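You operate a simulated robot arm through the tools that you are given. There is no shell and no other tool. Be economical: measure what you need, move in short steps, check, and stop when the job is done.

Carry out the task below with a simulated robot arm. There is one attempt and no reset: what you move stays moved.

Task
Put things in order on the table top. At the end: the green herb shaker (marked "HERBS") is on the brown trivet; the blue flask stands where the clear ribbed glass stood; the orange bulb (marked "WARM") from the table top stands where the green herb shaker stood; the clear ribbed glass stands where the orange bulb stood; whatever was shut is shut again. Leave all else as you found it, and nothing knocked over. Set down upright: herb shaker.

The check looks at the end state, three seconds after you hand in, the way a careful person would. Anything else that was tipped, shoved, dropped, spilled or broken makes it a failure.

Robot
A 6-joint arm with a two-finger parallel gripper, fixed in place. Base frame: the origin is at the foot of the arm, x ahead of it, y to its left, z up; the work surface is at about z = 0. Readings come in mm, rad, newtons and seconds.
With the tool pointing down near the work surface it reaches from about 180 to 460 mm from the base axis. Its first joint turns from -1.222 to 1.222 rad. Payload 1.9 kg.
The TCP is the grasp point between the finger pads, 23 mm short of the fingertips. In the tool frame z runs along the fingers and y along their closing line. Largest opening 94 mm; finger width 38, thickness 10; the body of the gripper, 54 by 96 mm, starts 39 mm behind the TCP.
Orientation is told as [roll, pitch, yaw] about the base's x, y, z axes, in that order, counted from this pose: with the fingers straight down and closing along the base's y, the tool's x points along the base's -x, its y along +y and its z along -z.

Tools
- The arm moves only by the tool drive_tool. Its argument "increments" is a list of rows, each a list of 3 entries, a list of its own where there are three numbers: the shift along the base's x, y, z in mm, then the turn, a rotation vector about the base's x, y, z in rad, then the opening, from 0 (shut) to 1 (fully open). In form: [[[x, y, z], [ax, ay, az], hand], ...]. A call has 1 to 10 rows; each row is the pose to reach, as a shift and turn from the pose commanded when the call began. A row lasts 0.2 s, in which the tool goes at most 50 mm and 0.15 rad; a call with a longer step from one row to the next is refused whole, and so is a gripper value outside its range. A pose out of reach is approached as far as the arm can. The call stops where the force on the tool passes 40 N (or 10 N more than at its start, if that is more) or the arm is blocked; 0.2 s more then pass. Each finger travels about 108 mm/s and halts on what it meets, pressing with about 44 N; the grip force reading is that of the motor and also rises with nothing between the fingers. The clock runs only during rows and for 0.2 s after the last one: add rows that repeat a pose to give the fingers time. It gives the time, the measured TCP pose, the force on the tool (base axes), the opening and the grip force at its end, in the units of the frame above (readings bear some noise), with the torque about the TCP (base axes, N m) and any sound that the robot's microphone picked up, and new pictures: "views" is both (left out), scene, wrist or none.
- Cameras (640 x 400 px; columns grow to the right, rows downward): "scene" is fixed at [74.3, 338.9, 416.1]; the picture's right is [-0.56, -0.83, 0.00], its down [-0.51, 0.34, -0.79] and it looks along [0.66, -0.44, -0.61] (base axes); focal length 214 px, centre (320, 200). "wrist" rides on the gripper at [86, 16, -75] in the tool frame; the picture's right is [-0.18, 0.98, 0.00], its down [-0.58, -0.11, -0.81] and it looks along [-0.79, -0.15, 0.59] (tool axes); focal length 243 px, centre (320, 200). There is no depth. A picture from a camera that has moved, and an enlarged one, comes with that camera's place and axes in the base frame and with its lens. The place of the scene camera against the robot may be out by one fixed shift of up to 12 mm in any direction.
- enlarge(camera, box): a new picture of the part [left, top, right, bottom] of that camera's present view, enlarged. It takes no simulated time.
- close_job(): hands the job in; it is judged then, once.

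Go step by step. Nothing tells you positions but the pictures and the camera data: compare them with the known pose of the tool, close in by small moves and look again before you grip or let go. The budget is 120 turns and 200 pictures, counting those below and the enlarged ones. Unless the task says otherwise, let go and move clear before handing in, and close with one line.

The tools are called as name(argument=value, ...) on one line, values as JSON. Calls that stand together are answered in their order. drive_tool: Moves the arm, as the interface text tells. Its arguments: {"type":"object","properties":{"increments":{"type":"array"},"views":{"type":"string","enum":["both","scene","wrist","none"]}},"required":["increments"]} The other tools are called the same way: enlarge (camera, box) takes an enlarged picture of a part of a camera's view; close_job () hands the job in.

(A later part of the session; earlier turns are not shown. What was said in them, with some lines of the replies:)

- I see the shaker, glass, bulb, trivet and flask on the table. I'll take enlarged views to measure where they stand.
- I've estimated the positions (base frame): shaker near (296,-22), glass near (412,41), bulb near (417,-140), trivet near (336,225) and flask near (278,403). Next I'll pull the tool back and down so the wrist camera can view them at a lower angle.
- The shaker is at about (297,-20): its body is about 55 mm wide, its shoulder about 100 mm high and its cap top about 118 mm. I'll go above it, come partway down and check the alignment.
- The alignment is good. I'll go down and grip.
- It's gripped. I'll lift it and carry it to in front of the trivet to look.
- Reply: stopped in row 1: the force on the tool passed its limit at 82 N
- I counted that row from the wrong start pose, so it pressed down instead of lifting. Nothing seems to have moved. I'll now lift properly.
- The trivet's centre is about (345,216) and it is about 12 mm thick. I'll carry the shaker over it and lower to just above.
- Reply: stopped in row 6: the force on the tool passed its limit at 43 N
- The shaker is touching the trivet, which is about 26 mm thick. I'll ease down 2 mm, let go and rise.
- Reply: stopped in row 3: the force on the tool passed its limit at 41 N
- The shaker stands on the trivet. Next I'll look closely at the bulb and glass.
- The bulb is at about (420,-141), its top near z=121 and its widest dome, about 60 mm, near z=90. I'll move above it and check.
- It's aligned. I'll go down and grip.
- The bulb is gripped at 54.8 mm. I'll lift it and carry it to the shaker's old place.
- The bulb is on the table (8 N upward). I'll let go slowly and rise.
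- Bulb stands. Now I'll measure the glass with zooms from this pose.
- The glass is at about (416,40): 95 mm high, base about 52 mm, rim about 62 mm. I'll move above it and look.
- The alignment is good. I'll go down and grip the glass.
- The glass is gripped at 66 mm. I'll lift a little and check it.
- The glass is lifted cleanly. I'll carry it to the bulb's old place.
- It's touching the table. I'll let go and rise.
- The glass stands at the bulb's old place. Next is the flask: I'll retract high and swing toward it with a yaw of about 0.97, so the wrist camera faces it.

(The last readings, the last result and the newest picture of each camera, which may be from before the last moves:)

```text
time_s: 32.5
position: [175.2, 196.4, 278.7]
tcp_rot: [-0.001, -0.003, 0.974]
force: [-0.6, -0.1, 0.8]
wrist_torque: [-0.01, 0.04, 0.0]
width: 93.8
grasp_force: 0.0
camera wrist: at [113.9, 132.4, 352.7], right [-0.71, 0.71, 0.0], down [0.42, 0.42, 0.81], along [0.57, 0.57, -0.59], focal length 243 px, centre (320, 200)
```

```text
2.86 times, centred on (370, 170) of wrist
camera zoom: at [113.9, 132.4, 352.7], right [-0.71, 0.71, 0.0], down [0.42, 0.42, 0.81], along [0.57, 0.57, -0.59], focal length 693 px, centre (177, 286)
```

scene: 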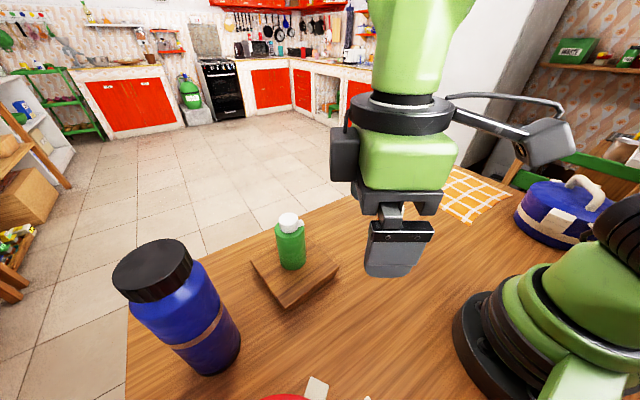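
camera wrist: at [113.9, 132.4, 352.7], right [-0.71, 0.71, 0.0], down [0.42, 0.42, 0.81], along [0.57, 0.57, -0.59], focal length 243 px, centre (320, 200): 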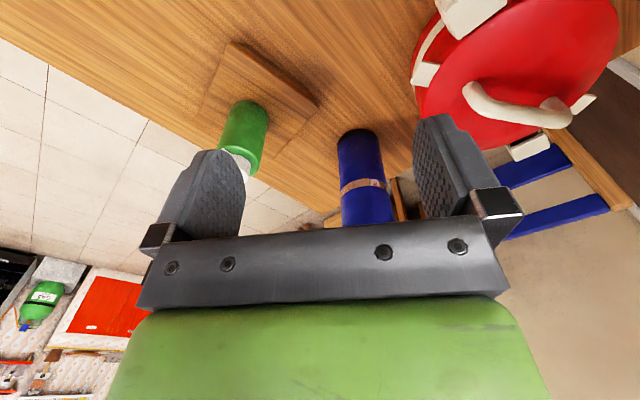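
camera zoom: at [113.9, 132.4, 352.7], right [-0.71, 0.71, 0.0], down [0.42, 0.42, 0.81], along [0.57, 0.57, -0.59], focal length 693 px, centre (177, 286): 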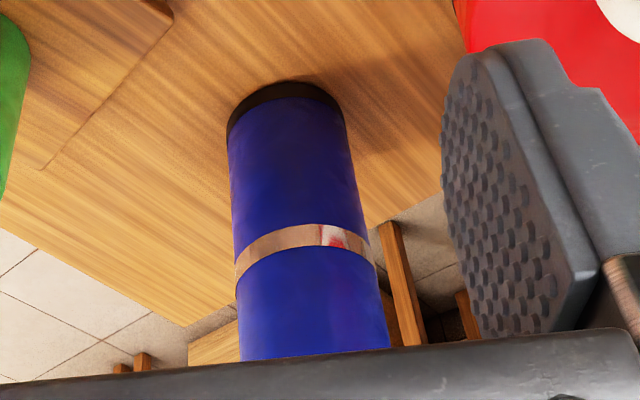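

The flask is at about (281,402), roughly 78 mm wide and 225 mm tall with a narrower cap. I plan to grip it by the cap with the tool tilted about 0.45 rad outward for reach, so I'll tilt and move nearer to look.

drive_tool(increments=[[[0, 0, 0], [0.12, -0.084, 0], 1], [[0, 20, 0], [0.245, -0.172, 0], 1], [[15, 50, 0], [0.368, -0.258, 0], 1], [[30, 85, 0], [0.368, -0.258, 0], 1], [[43, 115, -10], [0.368, -0.258, 0], 1], [[43, 115, -20], [0.368, -0.258, 0], 1], [[43, 115, -20], [0.368, -0.258, 0], 1]])

```text
refused: row 2 steps farther than a row can; nothing moved
```

drive_tool(increments=[[[0, 0, 0], [0.11, -0.077, 0], 1], [[0, 20, 0], [0.22, -0.154, 0], 1], [[15, 50, 0], [0.33, -0.231, 0], 1], [[30, 85, 0], [0.368, -0.258, 0], 1], [[43, 115, -10], [0.368, -0.258, 0], 1], [[43, 115, -20], [0.368, -0.258, 0], 1], [[43, 115, -20], [0.368, -0.258, 0], 1]])

enlarge(camera="wrist", box=[200, 40, 460, 240])

```text
time_s: 34.1
position: [217.7, 309.5, 259.4]
tcp_rot: [-0.009, -0.45, 0.974]
force: [-0.4, 0.8, -0.3]
wrist_torque: [-0.01, -0.02, -0.02]
width: 94.3
grasp_force: 0.1
camera wrist: at [143.2, 228.0, 288.2], right [-0.72, 0.69, 0.07], down [0.18, 0.09, 0.98], along [0.67, 0.72, -0.19], focal length 243 px, centre (320, 200)
```

scene: 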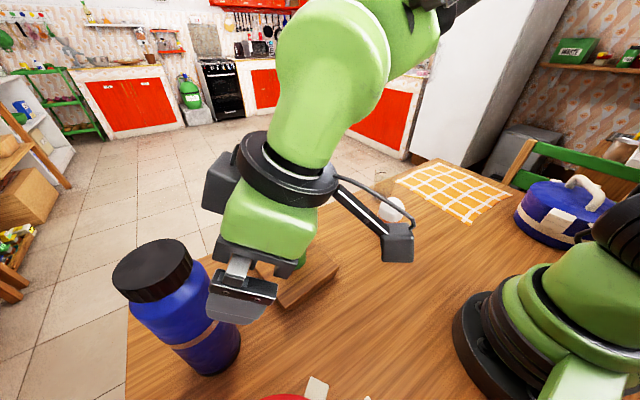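
wrist: 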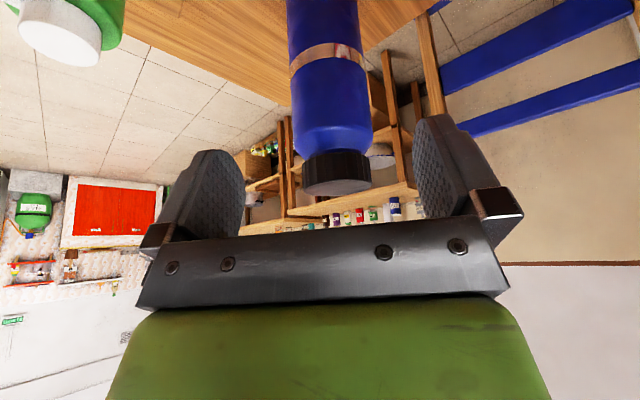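

```text
2.00 times, centred on (330, 140) of wrist
camera zoom: at [143.2, 228.0, 288.2], right [-0.72, 0.69, 0.07], down [0.18, 0.09, 0.98], along [0.67, 0.72, -0.19], focal length 485 px, centre (300, 320)
```

zoom: 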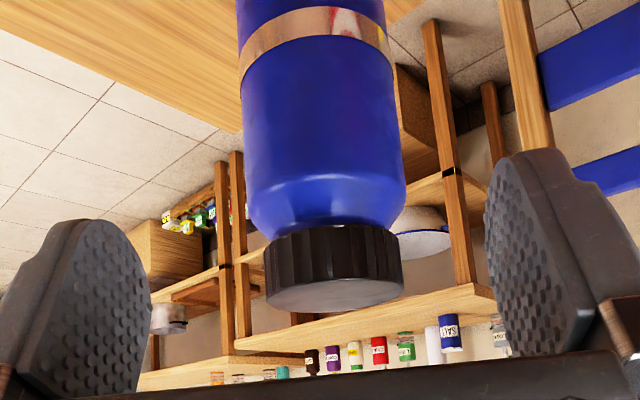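

The cap is about 64 mm across, at roughly z = 210–232. I'll rise, reduce the tilt to about 0.3 and move above the cap to test the reach.

drive_tool(increments=[[[0, 0, 26], [-0.06, 0.043, 0], 1], [[20, 30, 30], [-0.123, 0.086, 0], 1], [[40, 60, 30], [-0.123, 0.086, 0], 1], [[61, 90, 30], [-0.123, 0.086, 0], 1], [[61, 90, 30], [-0.123, 0.086, 0], 1]])

enlarge(camera="wrist", box=[200, 40, 460, 240])

```text
time_s: 35.3
position: [273.4, 393.1, 286.7]
tcp_rot: [-0.005, -0.299, 0.975]
force: [0.2, -0.5, -0.1]
wrist_torque: [0.0, 0.0, 0.0]
width: 93.9
grasp_force: 0.0
out of reach, approached as far as the arm can: row 4, 5
camera wrist: at [202.1, 316.2, 331.7], right [-0.71, 0.7, 0.05], down [0.27, 0.21, 0.94], along [0.65, 0.68, -0.33], focal length 243 px, centre (320, 200)
```

scene: 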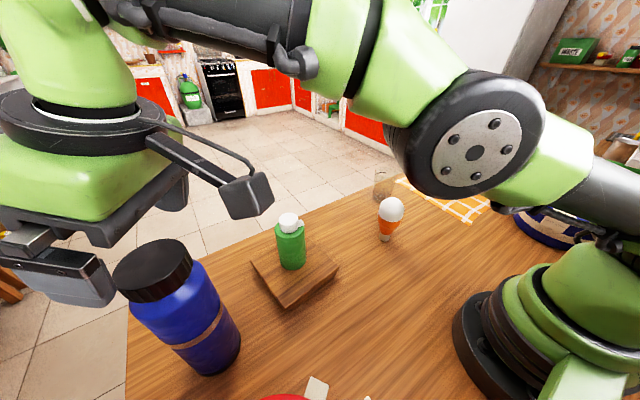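
wrist: 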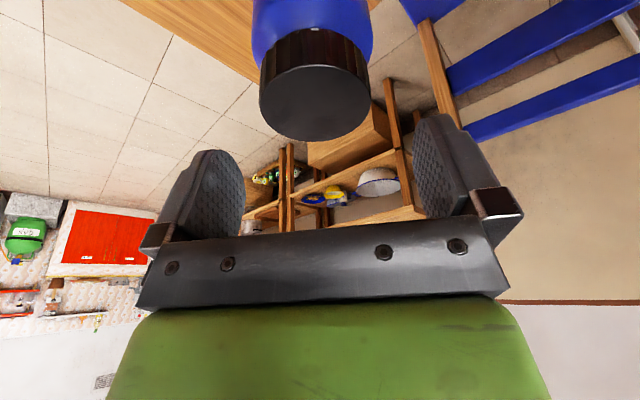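

```text
2.00 times, centred on (330, 140) of wrist
camera zoom: at [202.1, 316.2, 331.7], right [-0.71, 0.7, 0.05], down [0.27, 0.21, 0.94], along [0.65, 0.68, -0.33], focal length 485 px, centre (300, 320)
```

zoom: 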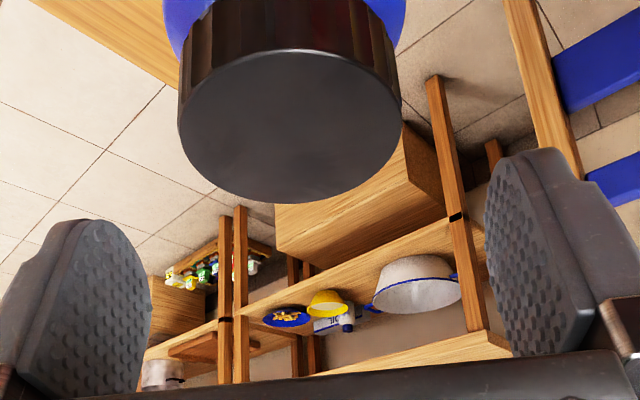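

At this height I fall about 9 mm short, so I'll tilt slightly more and drop a bit while still above the cap.

drive_tool(increments=[[[0, 0, -10], [0.041, -0.029, 0], 1], [[0, 0, -20], [0.082, -0.057, 0], 1], [[0, 0, -20], [0.082, -0.057, 0], 1]], views="wrist")

```text
time_s: 36.1
position: [273.4, 394.5, 266.9]
tcp_rot: [-0.005, -0.401, 0.972]
force: [0.7, -0.3, -0.6]
wrist_torque: [0.01, 0.01, -0.03]
width: 94.1
grasp_force: 0.1
out of reach, approached as far as the arm can: row 1
camera wrist: at [199.5, 313.0, 301.1], right [-0.72, 0.7, 0.07], down [0.21, 0.12, 0.97], along [0.67, 0.71, -0.23], focal length 243 px, centre (320, 200)
```

wrist: 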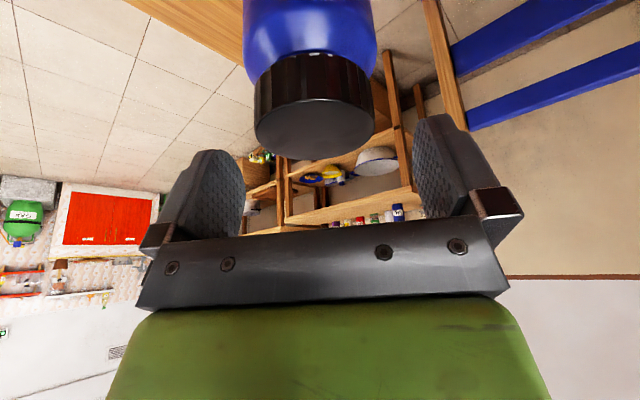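

The cap centre is about (282,401). I'll go down around the cap to TCP z≈230.

drive_tool(increments=[[[4, 3, -12], [0, 0, 0], 1], [[7, 5, -25], [0, 0, 0], 1], [[7, 5, -37], [0, 0, 0], 1], [[7, 5, -37], [0, 0, 0], 1]])

enlarge(camera="wrist", box=[200, 60, 460, 240])

```text
time_s: 37.1
position: [281.2, 399.6, 230.0]
tcp_rot: [-0.008, -0.4, 0.974]
force: [0.2, -0.2, -0.2]
wrist_torque: [-0.01, -0.01, -0.01]
width: 94.3
grasp_force: 0.0
camera wrist: at [206.3, 318.2, 264.0], right [-0.72, 0.69, 0.07], down [0.21, 0.12, 0.97], along [0.67, 0.71, -0.24], focal length 243 px, centre (320, 200)
```

scene: 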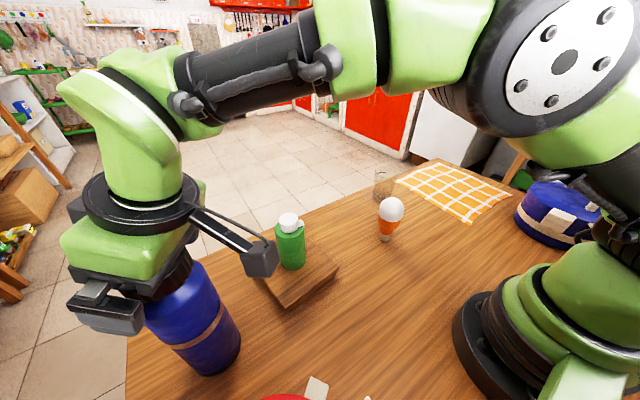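
wrist: 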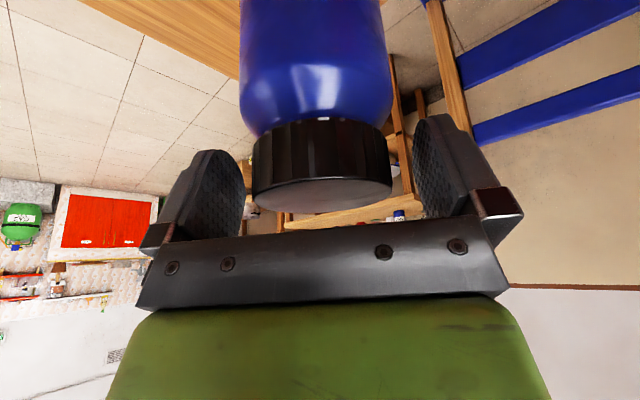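

```text
2.22 times, centred on (330, 150) of wrist
camera zoom: at [206.3, 318.2, 264.0], right [-0.72, 0.69, 0.07], down [0.21, 0.12, 0.97], along [0.67, 0.71, -0.24], focal length 539 px, centre (298, 311)
```

zoom: 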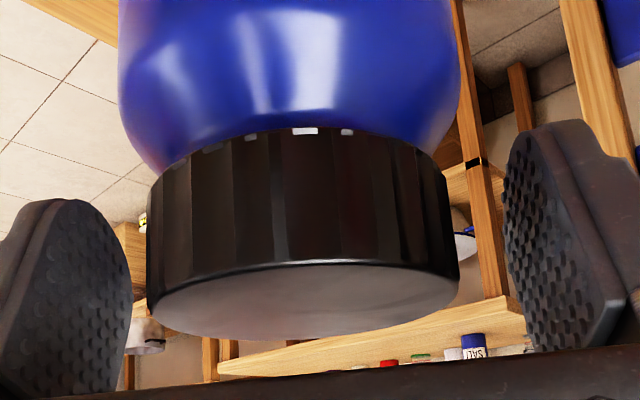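

The cap sits between the fingers. I'll raise 4 mm to stay clear of the shoulder, centre by 2 mm and close.

drive_tool(increments=[[[2, -2, 4], [0, 0, 0], 1], [[2, -2, 4], [0, 0, 0], 0.8], [[2, -2, 4], [0, 0, 0], 0.65], [[2, -2, 4], [0, 0, 0], 0.6], [[2, -2, 4], [0, 0, 0], 0.6]])

enlarge(camera="wrist", box=[200, 60, 460, 240])

```text
time_s: 38.3
position: [282.6, 396.5, 234.7]
tcp_rot: [-0.007, -0.399, 0.974]
force: [-0.7, 1.3, 0.5]
wrist_torque: [0.12, 0.07, 0.02]
width: 65.3
grasp_force: 44.1
camera wrist: at [208.2, 316.2, 268.5], right [-0.72, 0.69, 0.07], down [0.21, 0.12, 0.97], along [0.67, 0.71, -0.24], focal length 243 px, centre (320, 200)
```

scene: 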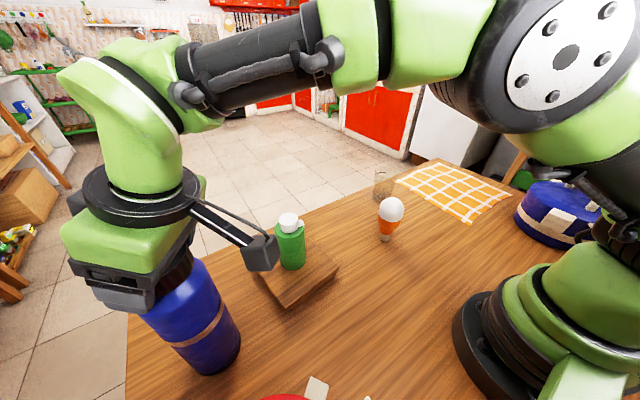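
wrist: 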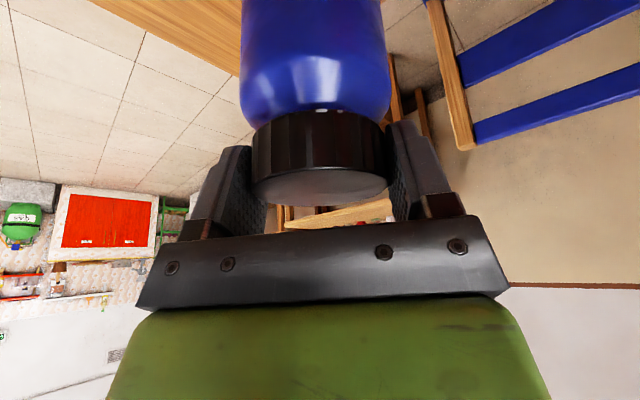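

```text
2.22 times, centred on (330, 150) of wrist
camera zoom: at [208.2, 316.2, 268.5], right [-0.72, 0.69, 0.07], down [0.21, 0.12, 0.97], along [0.67, 0.71, -0.24], focal length 539 px, centre (298, 311)
```

zoom: 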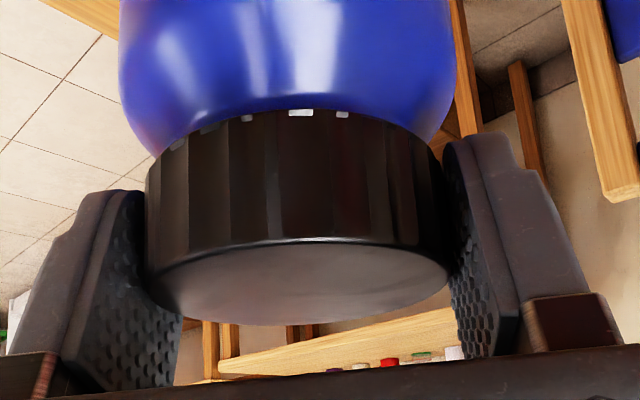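

The cap is gripped at 65 mm. I'll lift a little and check that the whole flask comes up.

drive_tool(increments=[[[0, 0, 6], [0, 0, 0], 0.55], [[0, 0, 14], [0, 0, 0], 0.55], [[0, 0, 14], [0, 0, 0], 0.55]])

enlarge(camera="scene", box=[60, 220, 320, 400])

```text
time_s: 39.1
position: [281.9, 396.9, 247.9]
tcp_rot: [-0.007, -0.402, 0.973]
force: [0.0, 0.1, -3.6]
wrist_torque: [0.0, -0.02, 0.01]
width: 65.1
grasp_force: 44.4
camera wrist: at [208.4, 316.1, 282.2], right [-0.72, 0.69, 0.07], down [0.21, 0.13, 0.97], along [0.67, 0.71, -0.24], focal length 243 px, centre (320, 200)
```

scene: 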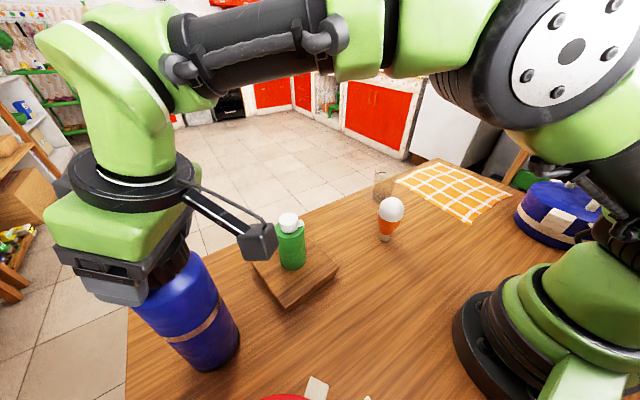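
wrist: 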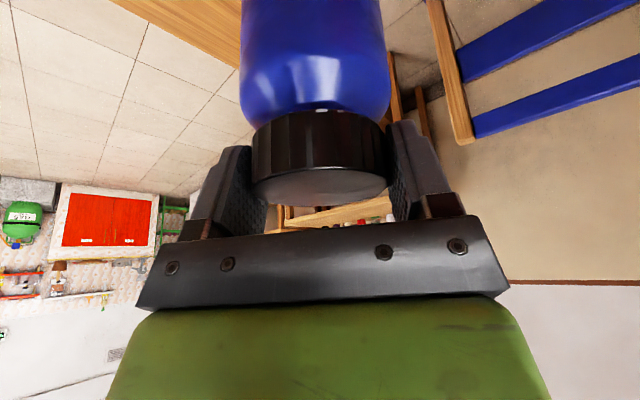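

```text
2.22 times, centred on (190, 310) of scene
camera zoom: at [74.3, 338.9, 416.1], right [-0.56, -0.83, 0.0], down [-0.51, 0.34, -0.79], along [0.66, -0.44, -0.61], focal length 477 px, centre (609, -44)
```

zoom: 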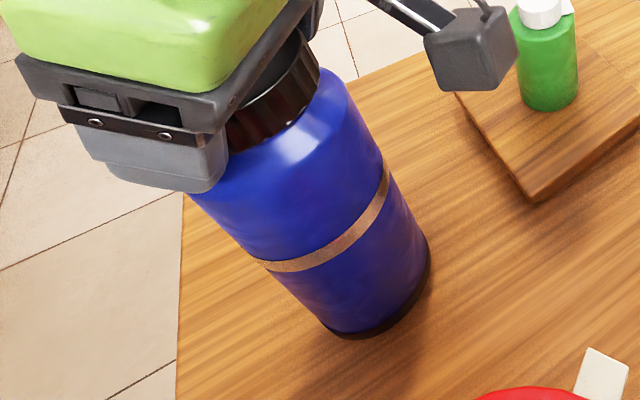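

The whole flask lifts (about 0.37 kg). I'll raise and retract it inward, to go around the shaker.

drive_tool(increments=[[[-10, -15, 12], [0, 0, 0], 0.55], [[-33, -48, 27], [0, 0, 0], 0.55], [[-56, -82, 45], [0, 0, 0], 0.55], [[-78, -115, 60], [0, 0, 0], 0.55], [[-88, -132, 60], [0, 0, 0], 0.55], [[-88, -132, 60], [0, 0, 0], 0.55]])

```text
time_s: 40.5
position: [194.6, 264.9, 307.8]
tcp_rot: [-0.008, -0.399, 0.974]
force: [-1.2, 0.2, -2.7]
wrist_torque: [-0.03, -0.02, 0.04]
width: 64.8
grasp_force: 44.2
camera wrist: at [119.8, 183.9, 342.4], right [-0.72, 0.7, 0.07], down [0.21, 0.12, 0.97], along [0.67, 0.71, -0.24], focal length 243 px, centre (320, 200)
```

scene: 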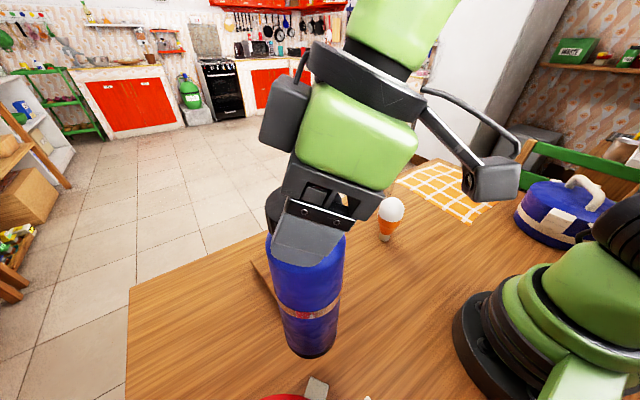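
wrist: 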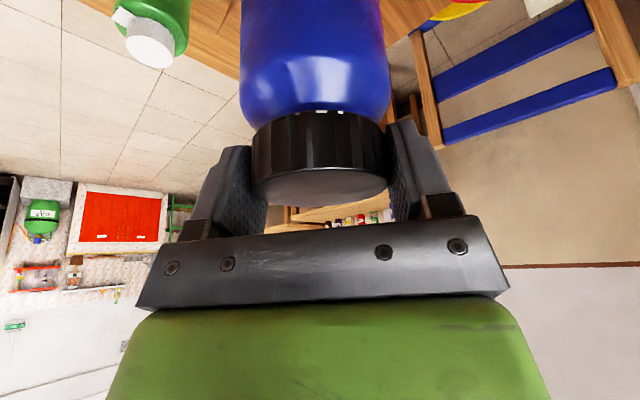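

It's held straight. I'll swing it around toward the glass's old place, staying inside of the shaker.

drive_tool(increments=[[[3, -30, 0], [0, 0, -0.12], 0.55], [[10, -65, 0], [0, 0, -0.24], 0.55], [[25, -95, 0], [0, 0, -0.36], 0.55], [[50, -122, 0], [0, 0, -0.48], 0.55], [[80, -148, 0], [0, 0, -0.6], 0.55], [[110, -172, 0], [0, 0, -0.72], 0.55], [[133, -187, 0], [0, 0, -0.85], 0.55], [[133, -187, 0], [0, 0, -0.874], 0.55]])

```text
time_s: 42.3
position: [327.6, 79.1, 306.6]
tcp_rot: [-0.006, -0.4, 0.099]
force: [-0.1, -0.8, -3.8]
wrist_torque: [0.05, 0.02, 0.02]
width: 65.1
grasp_force: 44.2
camera wrist: at [218.6, 84.0, 342.0], right [0.08, 0.99, 0.07], down [0.23, -0.08, 0.97], along [0.97, -0.06, -0.24], focal length 243 px, centre (320, 200)
```

scene: 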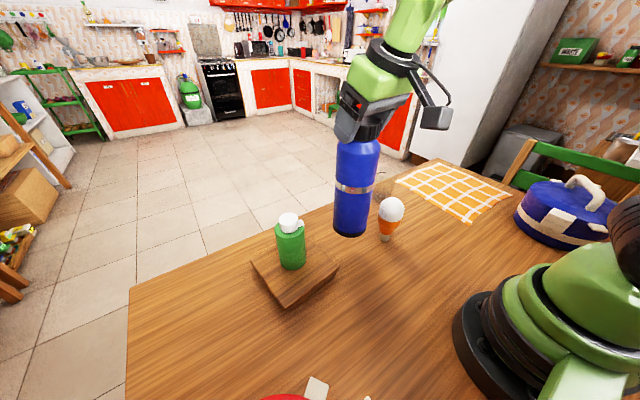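
wrist: 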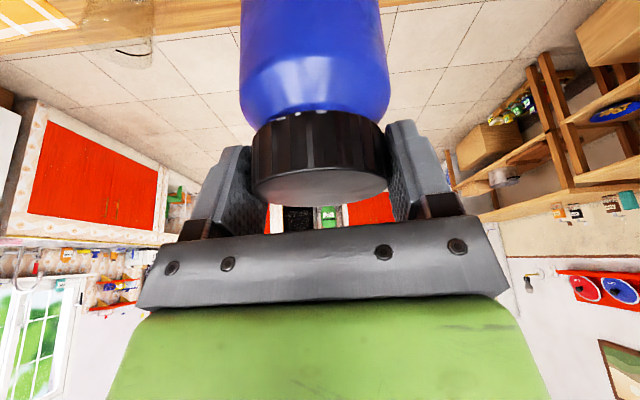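

drive_tool(increments=[[[35, -14, 0], [0, 0, 0], 0.55], [[65, -28, -5], [0, 0, 0], 0.55], [[87, -39, -15], [0, 0, 0], 0.55], [[87, -39, -40], [0, 0, 0], 0.55], [[87, -39, -58], [0, 0, 0], 0.55], [[87, -39, -65], [0, 0, 0], 0.55], [[87, -39, -65], [0, 0, 0], 0.55]])

enlarge(camera="scene", box=[280, 120, 420, 260])

```text
time_s: 43.9
position: [414.6, 39.2, 242.8]
tcp_rot: [-0.006, -0.399, 0.101]
force: [0.2, -0.4, -3.1]
wrist_torque: [0.04, -0.02, 0.0]
width: 64.9
grasp_force: 43.8
camera wrist: at [305.3, 44.6, 276.9], right [0.07, 1.0, 0.07], down [0.23, -0.08, 0.97], along [0.97, -0.06, -0.24], focal length 243 px, centre (320, 200)
```

scene: 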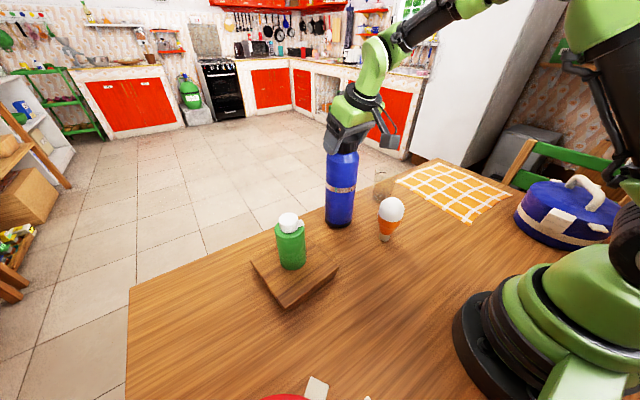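
wrist: 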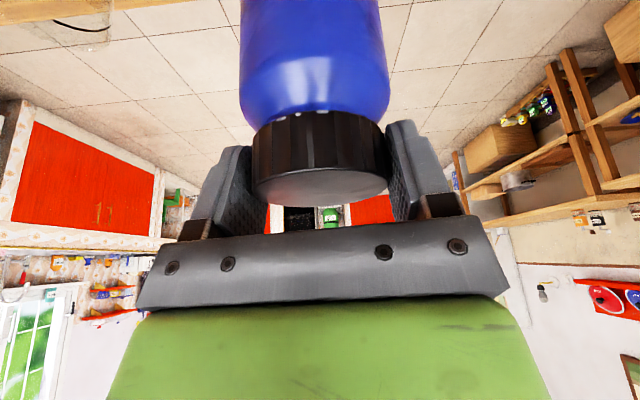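

```text
2.86 times, centred on (350, 190) of scene
camera zoom: at [74.3, 338.9, 416.1], right [-0.56, -0.83, 0.0], down [-0.51, 0.34, -0.79], along [0.66, -0.44, -0.61], focal length 613 px, centre (234, 229)
```

zoom: 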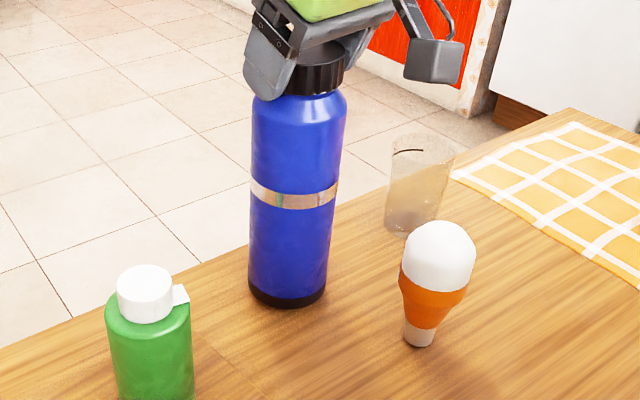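

It's placed within a few millimetres. I'll nudge it by 2 mm in x and 1 mm in y, then lower slowly.

drive_tool(increments=[[[2, 1, -2], [0, 0, 0], 0.55], [[2, 1, -4], [0, 0, 0], 0.55], [[2, 1, -5.5], [0, 0, 0], 0.55], [[2, 1, -5.5], [0, 0, 0], 0.55]], views="none")

drive_tool(increments=[[[0, 0, -1], [0, 0, 0], 0.55], [[0, 0, -1], [0, 0, 0], 0.55]], views="none")

```text
time_s: 44.9
position: [416.8, 41.2, 237.1]
tcp_rot: [-0.007, -0.401, 0.1]
force: [-0.1, -0.8, -3.0]
wrist_torque: [-0.01, 0.01, 0.0]
width: 64.9
grasp_force: 44.3
```

```text
time_s: 45.5
position: [416.8, 39.8, 237.7]
tcp_rot: [-0.007, -0.401, 0.1]
force: [0.9, -0.3, -2.6]
wrist_torque: [0.0, 0.03, 0.01]
width: 64.9
grasp_force: 43.8
```

drive_tool(increments=[[[0, 0, -1], [0, 0, 0], 0.55], [[0, 0, -1], [0, 0, 0], 0.55]], views="none")

drive_tool(increments=[[[0, 0, -1], [0, 0, 0], 0.55], [[0, 0, -1], [0, 0, 0], 0.55]], views="none")

```text
time_s: 46.1
position: [416.8, 40.4, 235.4]
tcp_rot: [-0.006, -0.397, 0.1]
force: [0.4, -0.1, -2.1]
wrist_torque: [0.0, -0.04, 0.0]
width: 64.7
grasp_force: 43.5
```

```text
time_s: 46.7
position: [415.7, 40.5, 235.1]
tcp_rot: [-0.007, -0.4, 0.098]
force: [-0.1, 0.0, -3.4]
wrist_torque: [-0.02, 0.02, -0.02]
width: 64.6
grasp_force: 44.0
```

drive_tool(increments=[[[0, 0, -1], [0, 0, 0], 0.55], [[0, 0, -1], [0, 0, 0], 0.55]], views="none")

```text
time_s: 47.3
position: [417.6, 41.7, 234.9]
tcp_rot: [-0.004, -0.399, 0.099]
force: [0.4, -0.4, -1.0]
wrist_torque: [-0.01, -0.01, -0.02]
width: 64.7
grasp_force: 44.1
```

drive_tool(increments=[[[0, 0, -0.7], [0, 0, 0], 0.55], [[0, 0, -0.7], [0, 0, 0], 0.55]], views="scene")

enlarge(camera="scene", box=[280, 120, 420, 260])

```text
time_s: 47.9
position: [417.4, 39.8, 234.4]
tcp_rot: [-0.007, -0.402, 0.099]
force: [-1.9, -0.6, 2.8]
wrist_torque: [-0.02, 0.17, 0.0]
width: 64.3
grasp_force: 43.7
```

scene: 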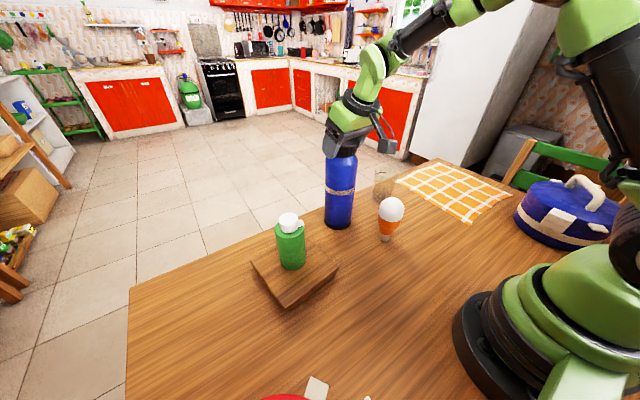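

```text
2.86 times, centred on (350, 190) of scene
camera zoom: at [74.3, 338.9, 416.1], right [-0.56, -0.83, 0.0], down [-0.51, 0.34, -0.79], along [0.66, -0.44, -0.61], focal length 613 px, centre (234, 229)
```

zoom: 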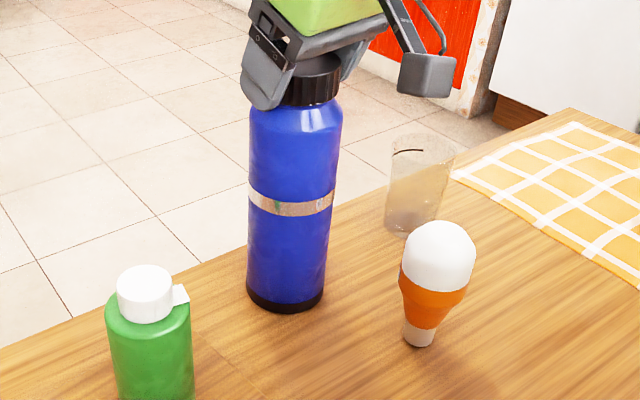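

It's touching down and lined up with the glass's old place. I'll open and back off along the tool axis.

drive_tool(increments=[[[0, 0, 0], [0, 0, 0], 0.75], [[0, 0, 0], [0, 0, 0], 0.9], [[0, 0, 0], [0, 0, 0], 1], [[0, 0, 0], [0, 0, 0], 1], [[-4, 0, 15], [0, 0, 0], 1], [[-15, -2, 45], [0, 0, 0], 1], [[-50, -5, 70], [0, 0, 0], 1], [[-95, -9, 75], [0, 0, 0], 1]])

enlarge(camera="scene", box=[230, 120, 450, 320])

```text
time_s: 49.7
position: [320.9, 31.1, 308.4]
tcp_rot: [-0.006, -0.399, 0.1]
force: [0.1, -0.6, 0.0]
wrist_torque: [0.01, -0.02, 0.0]
width: 93.8
grasp_force: 0.1
camera wrist: at [212.0, 36.8, 342.6], right [0.07, 1.0, 0.07], down [0.23, -0.08, 0.97], along [0.97, -0.06, -0.24], focal length 243 px, centre (320, 200)
```

scene: 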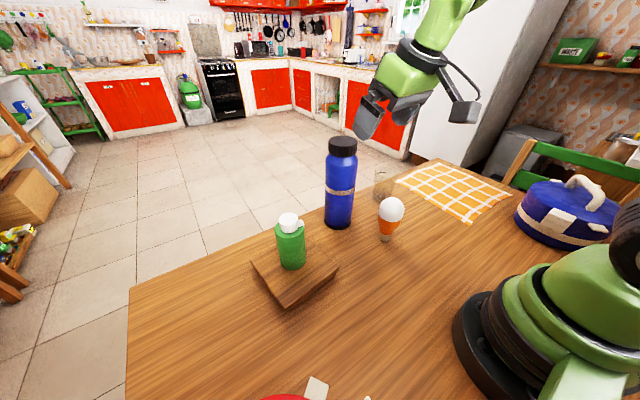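
wrist: 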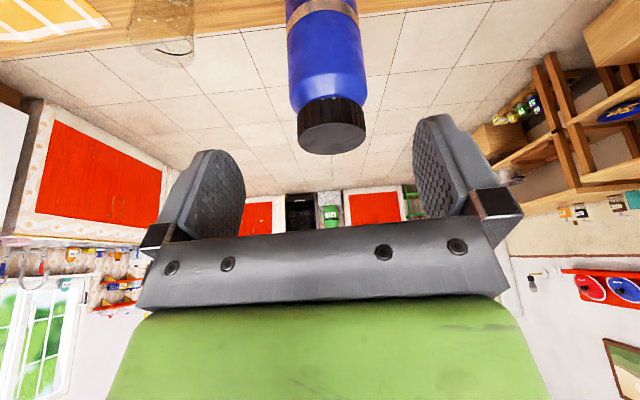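

```text
2.00 times, centred on (340, 220) of scene
camera zoom: at [74.3, 338.9, 416.1], right [-0.56, -0.83, 0.0], down [-0.51, 0.34, -0.79], along [0.66, -0.44, -0.61], focal length 429 px, centre (280, 160)
```

zoom: 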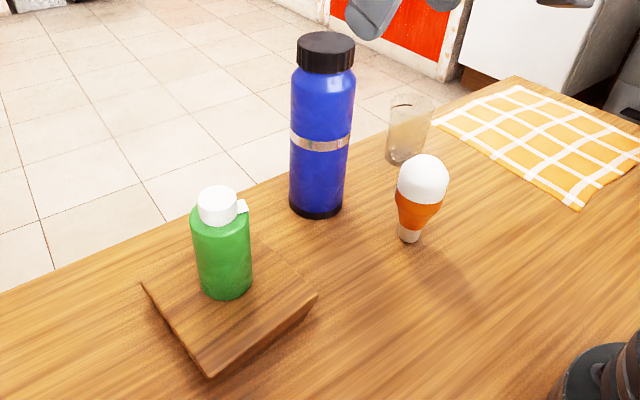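

All four items are standing where they should be and the arm is clear of them. I'm handing in now.

close_job()

```text
The job is handed in.
```

I moved all four items and handed in the job: the herb shaker is upright on the trivet, and the bulb, glass and flask stand in their new places, each placed to within a few millimetres by my camera readings. I opened nothing, and nothing was knocked over. While gripping the shaker I once pressed it down by mistake, with about 82 N, but it didn't appear to move.
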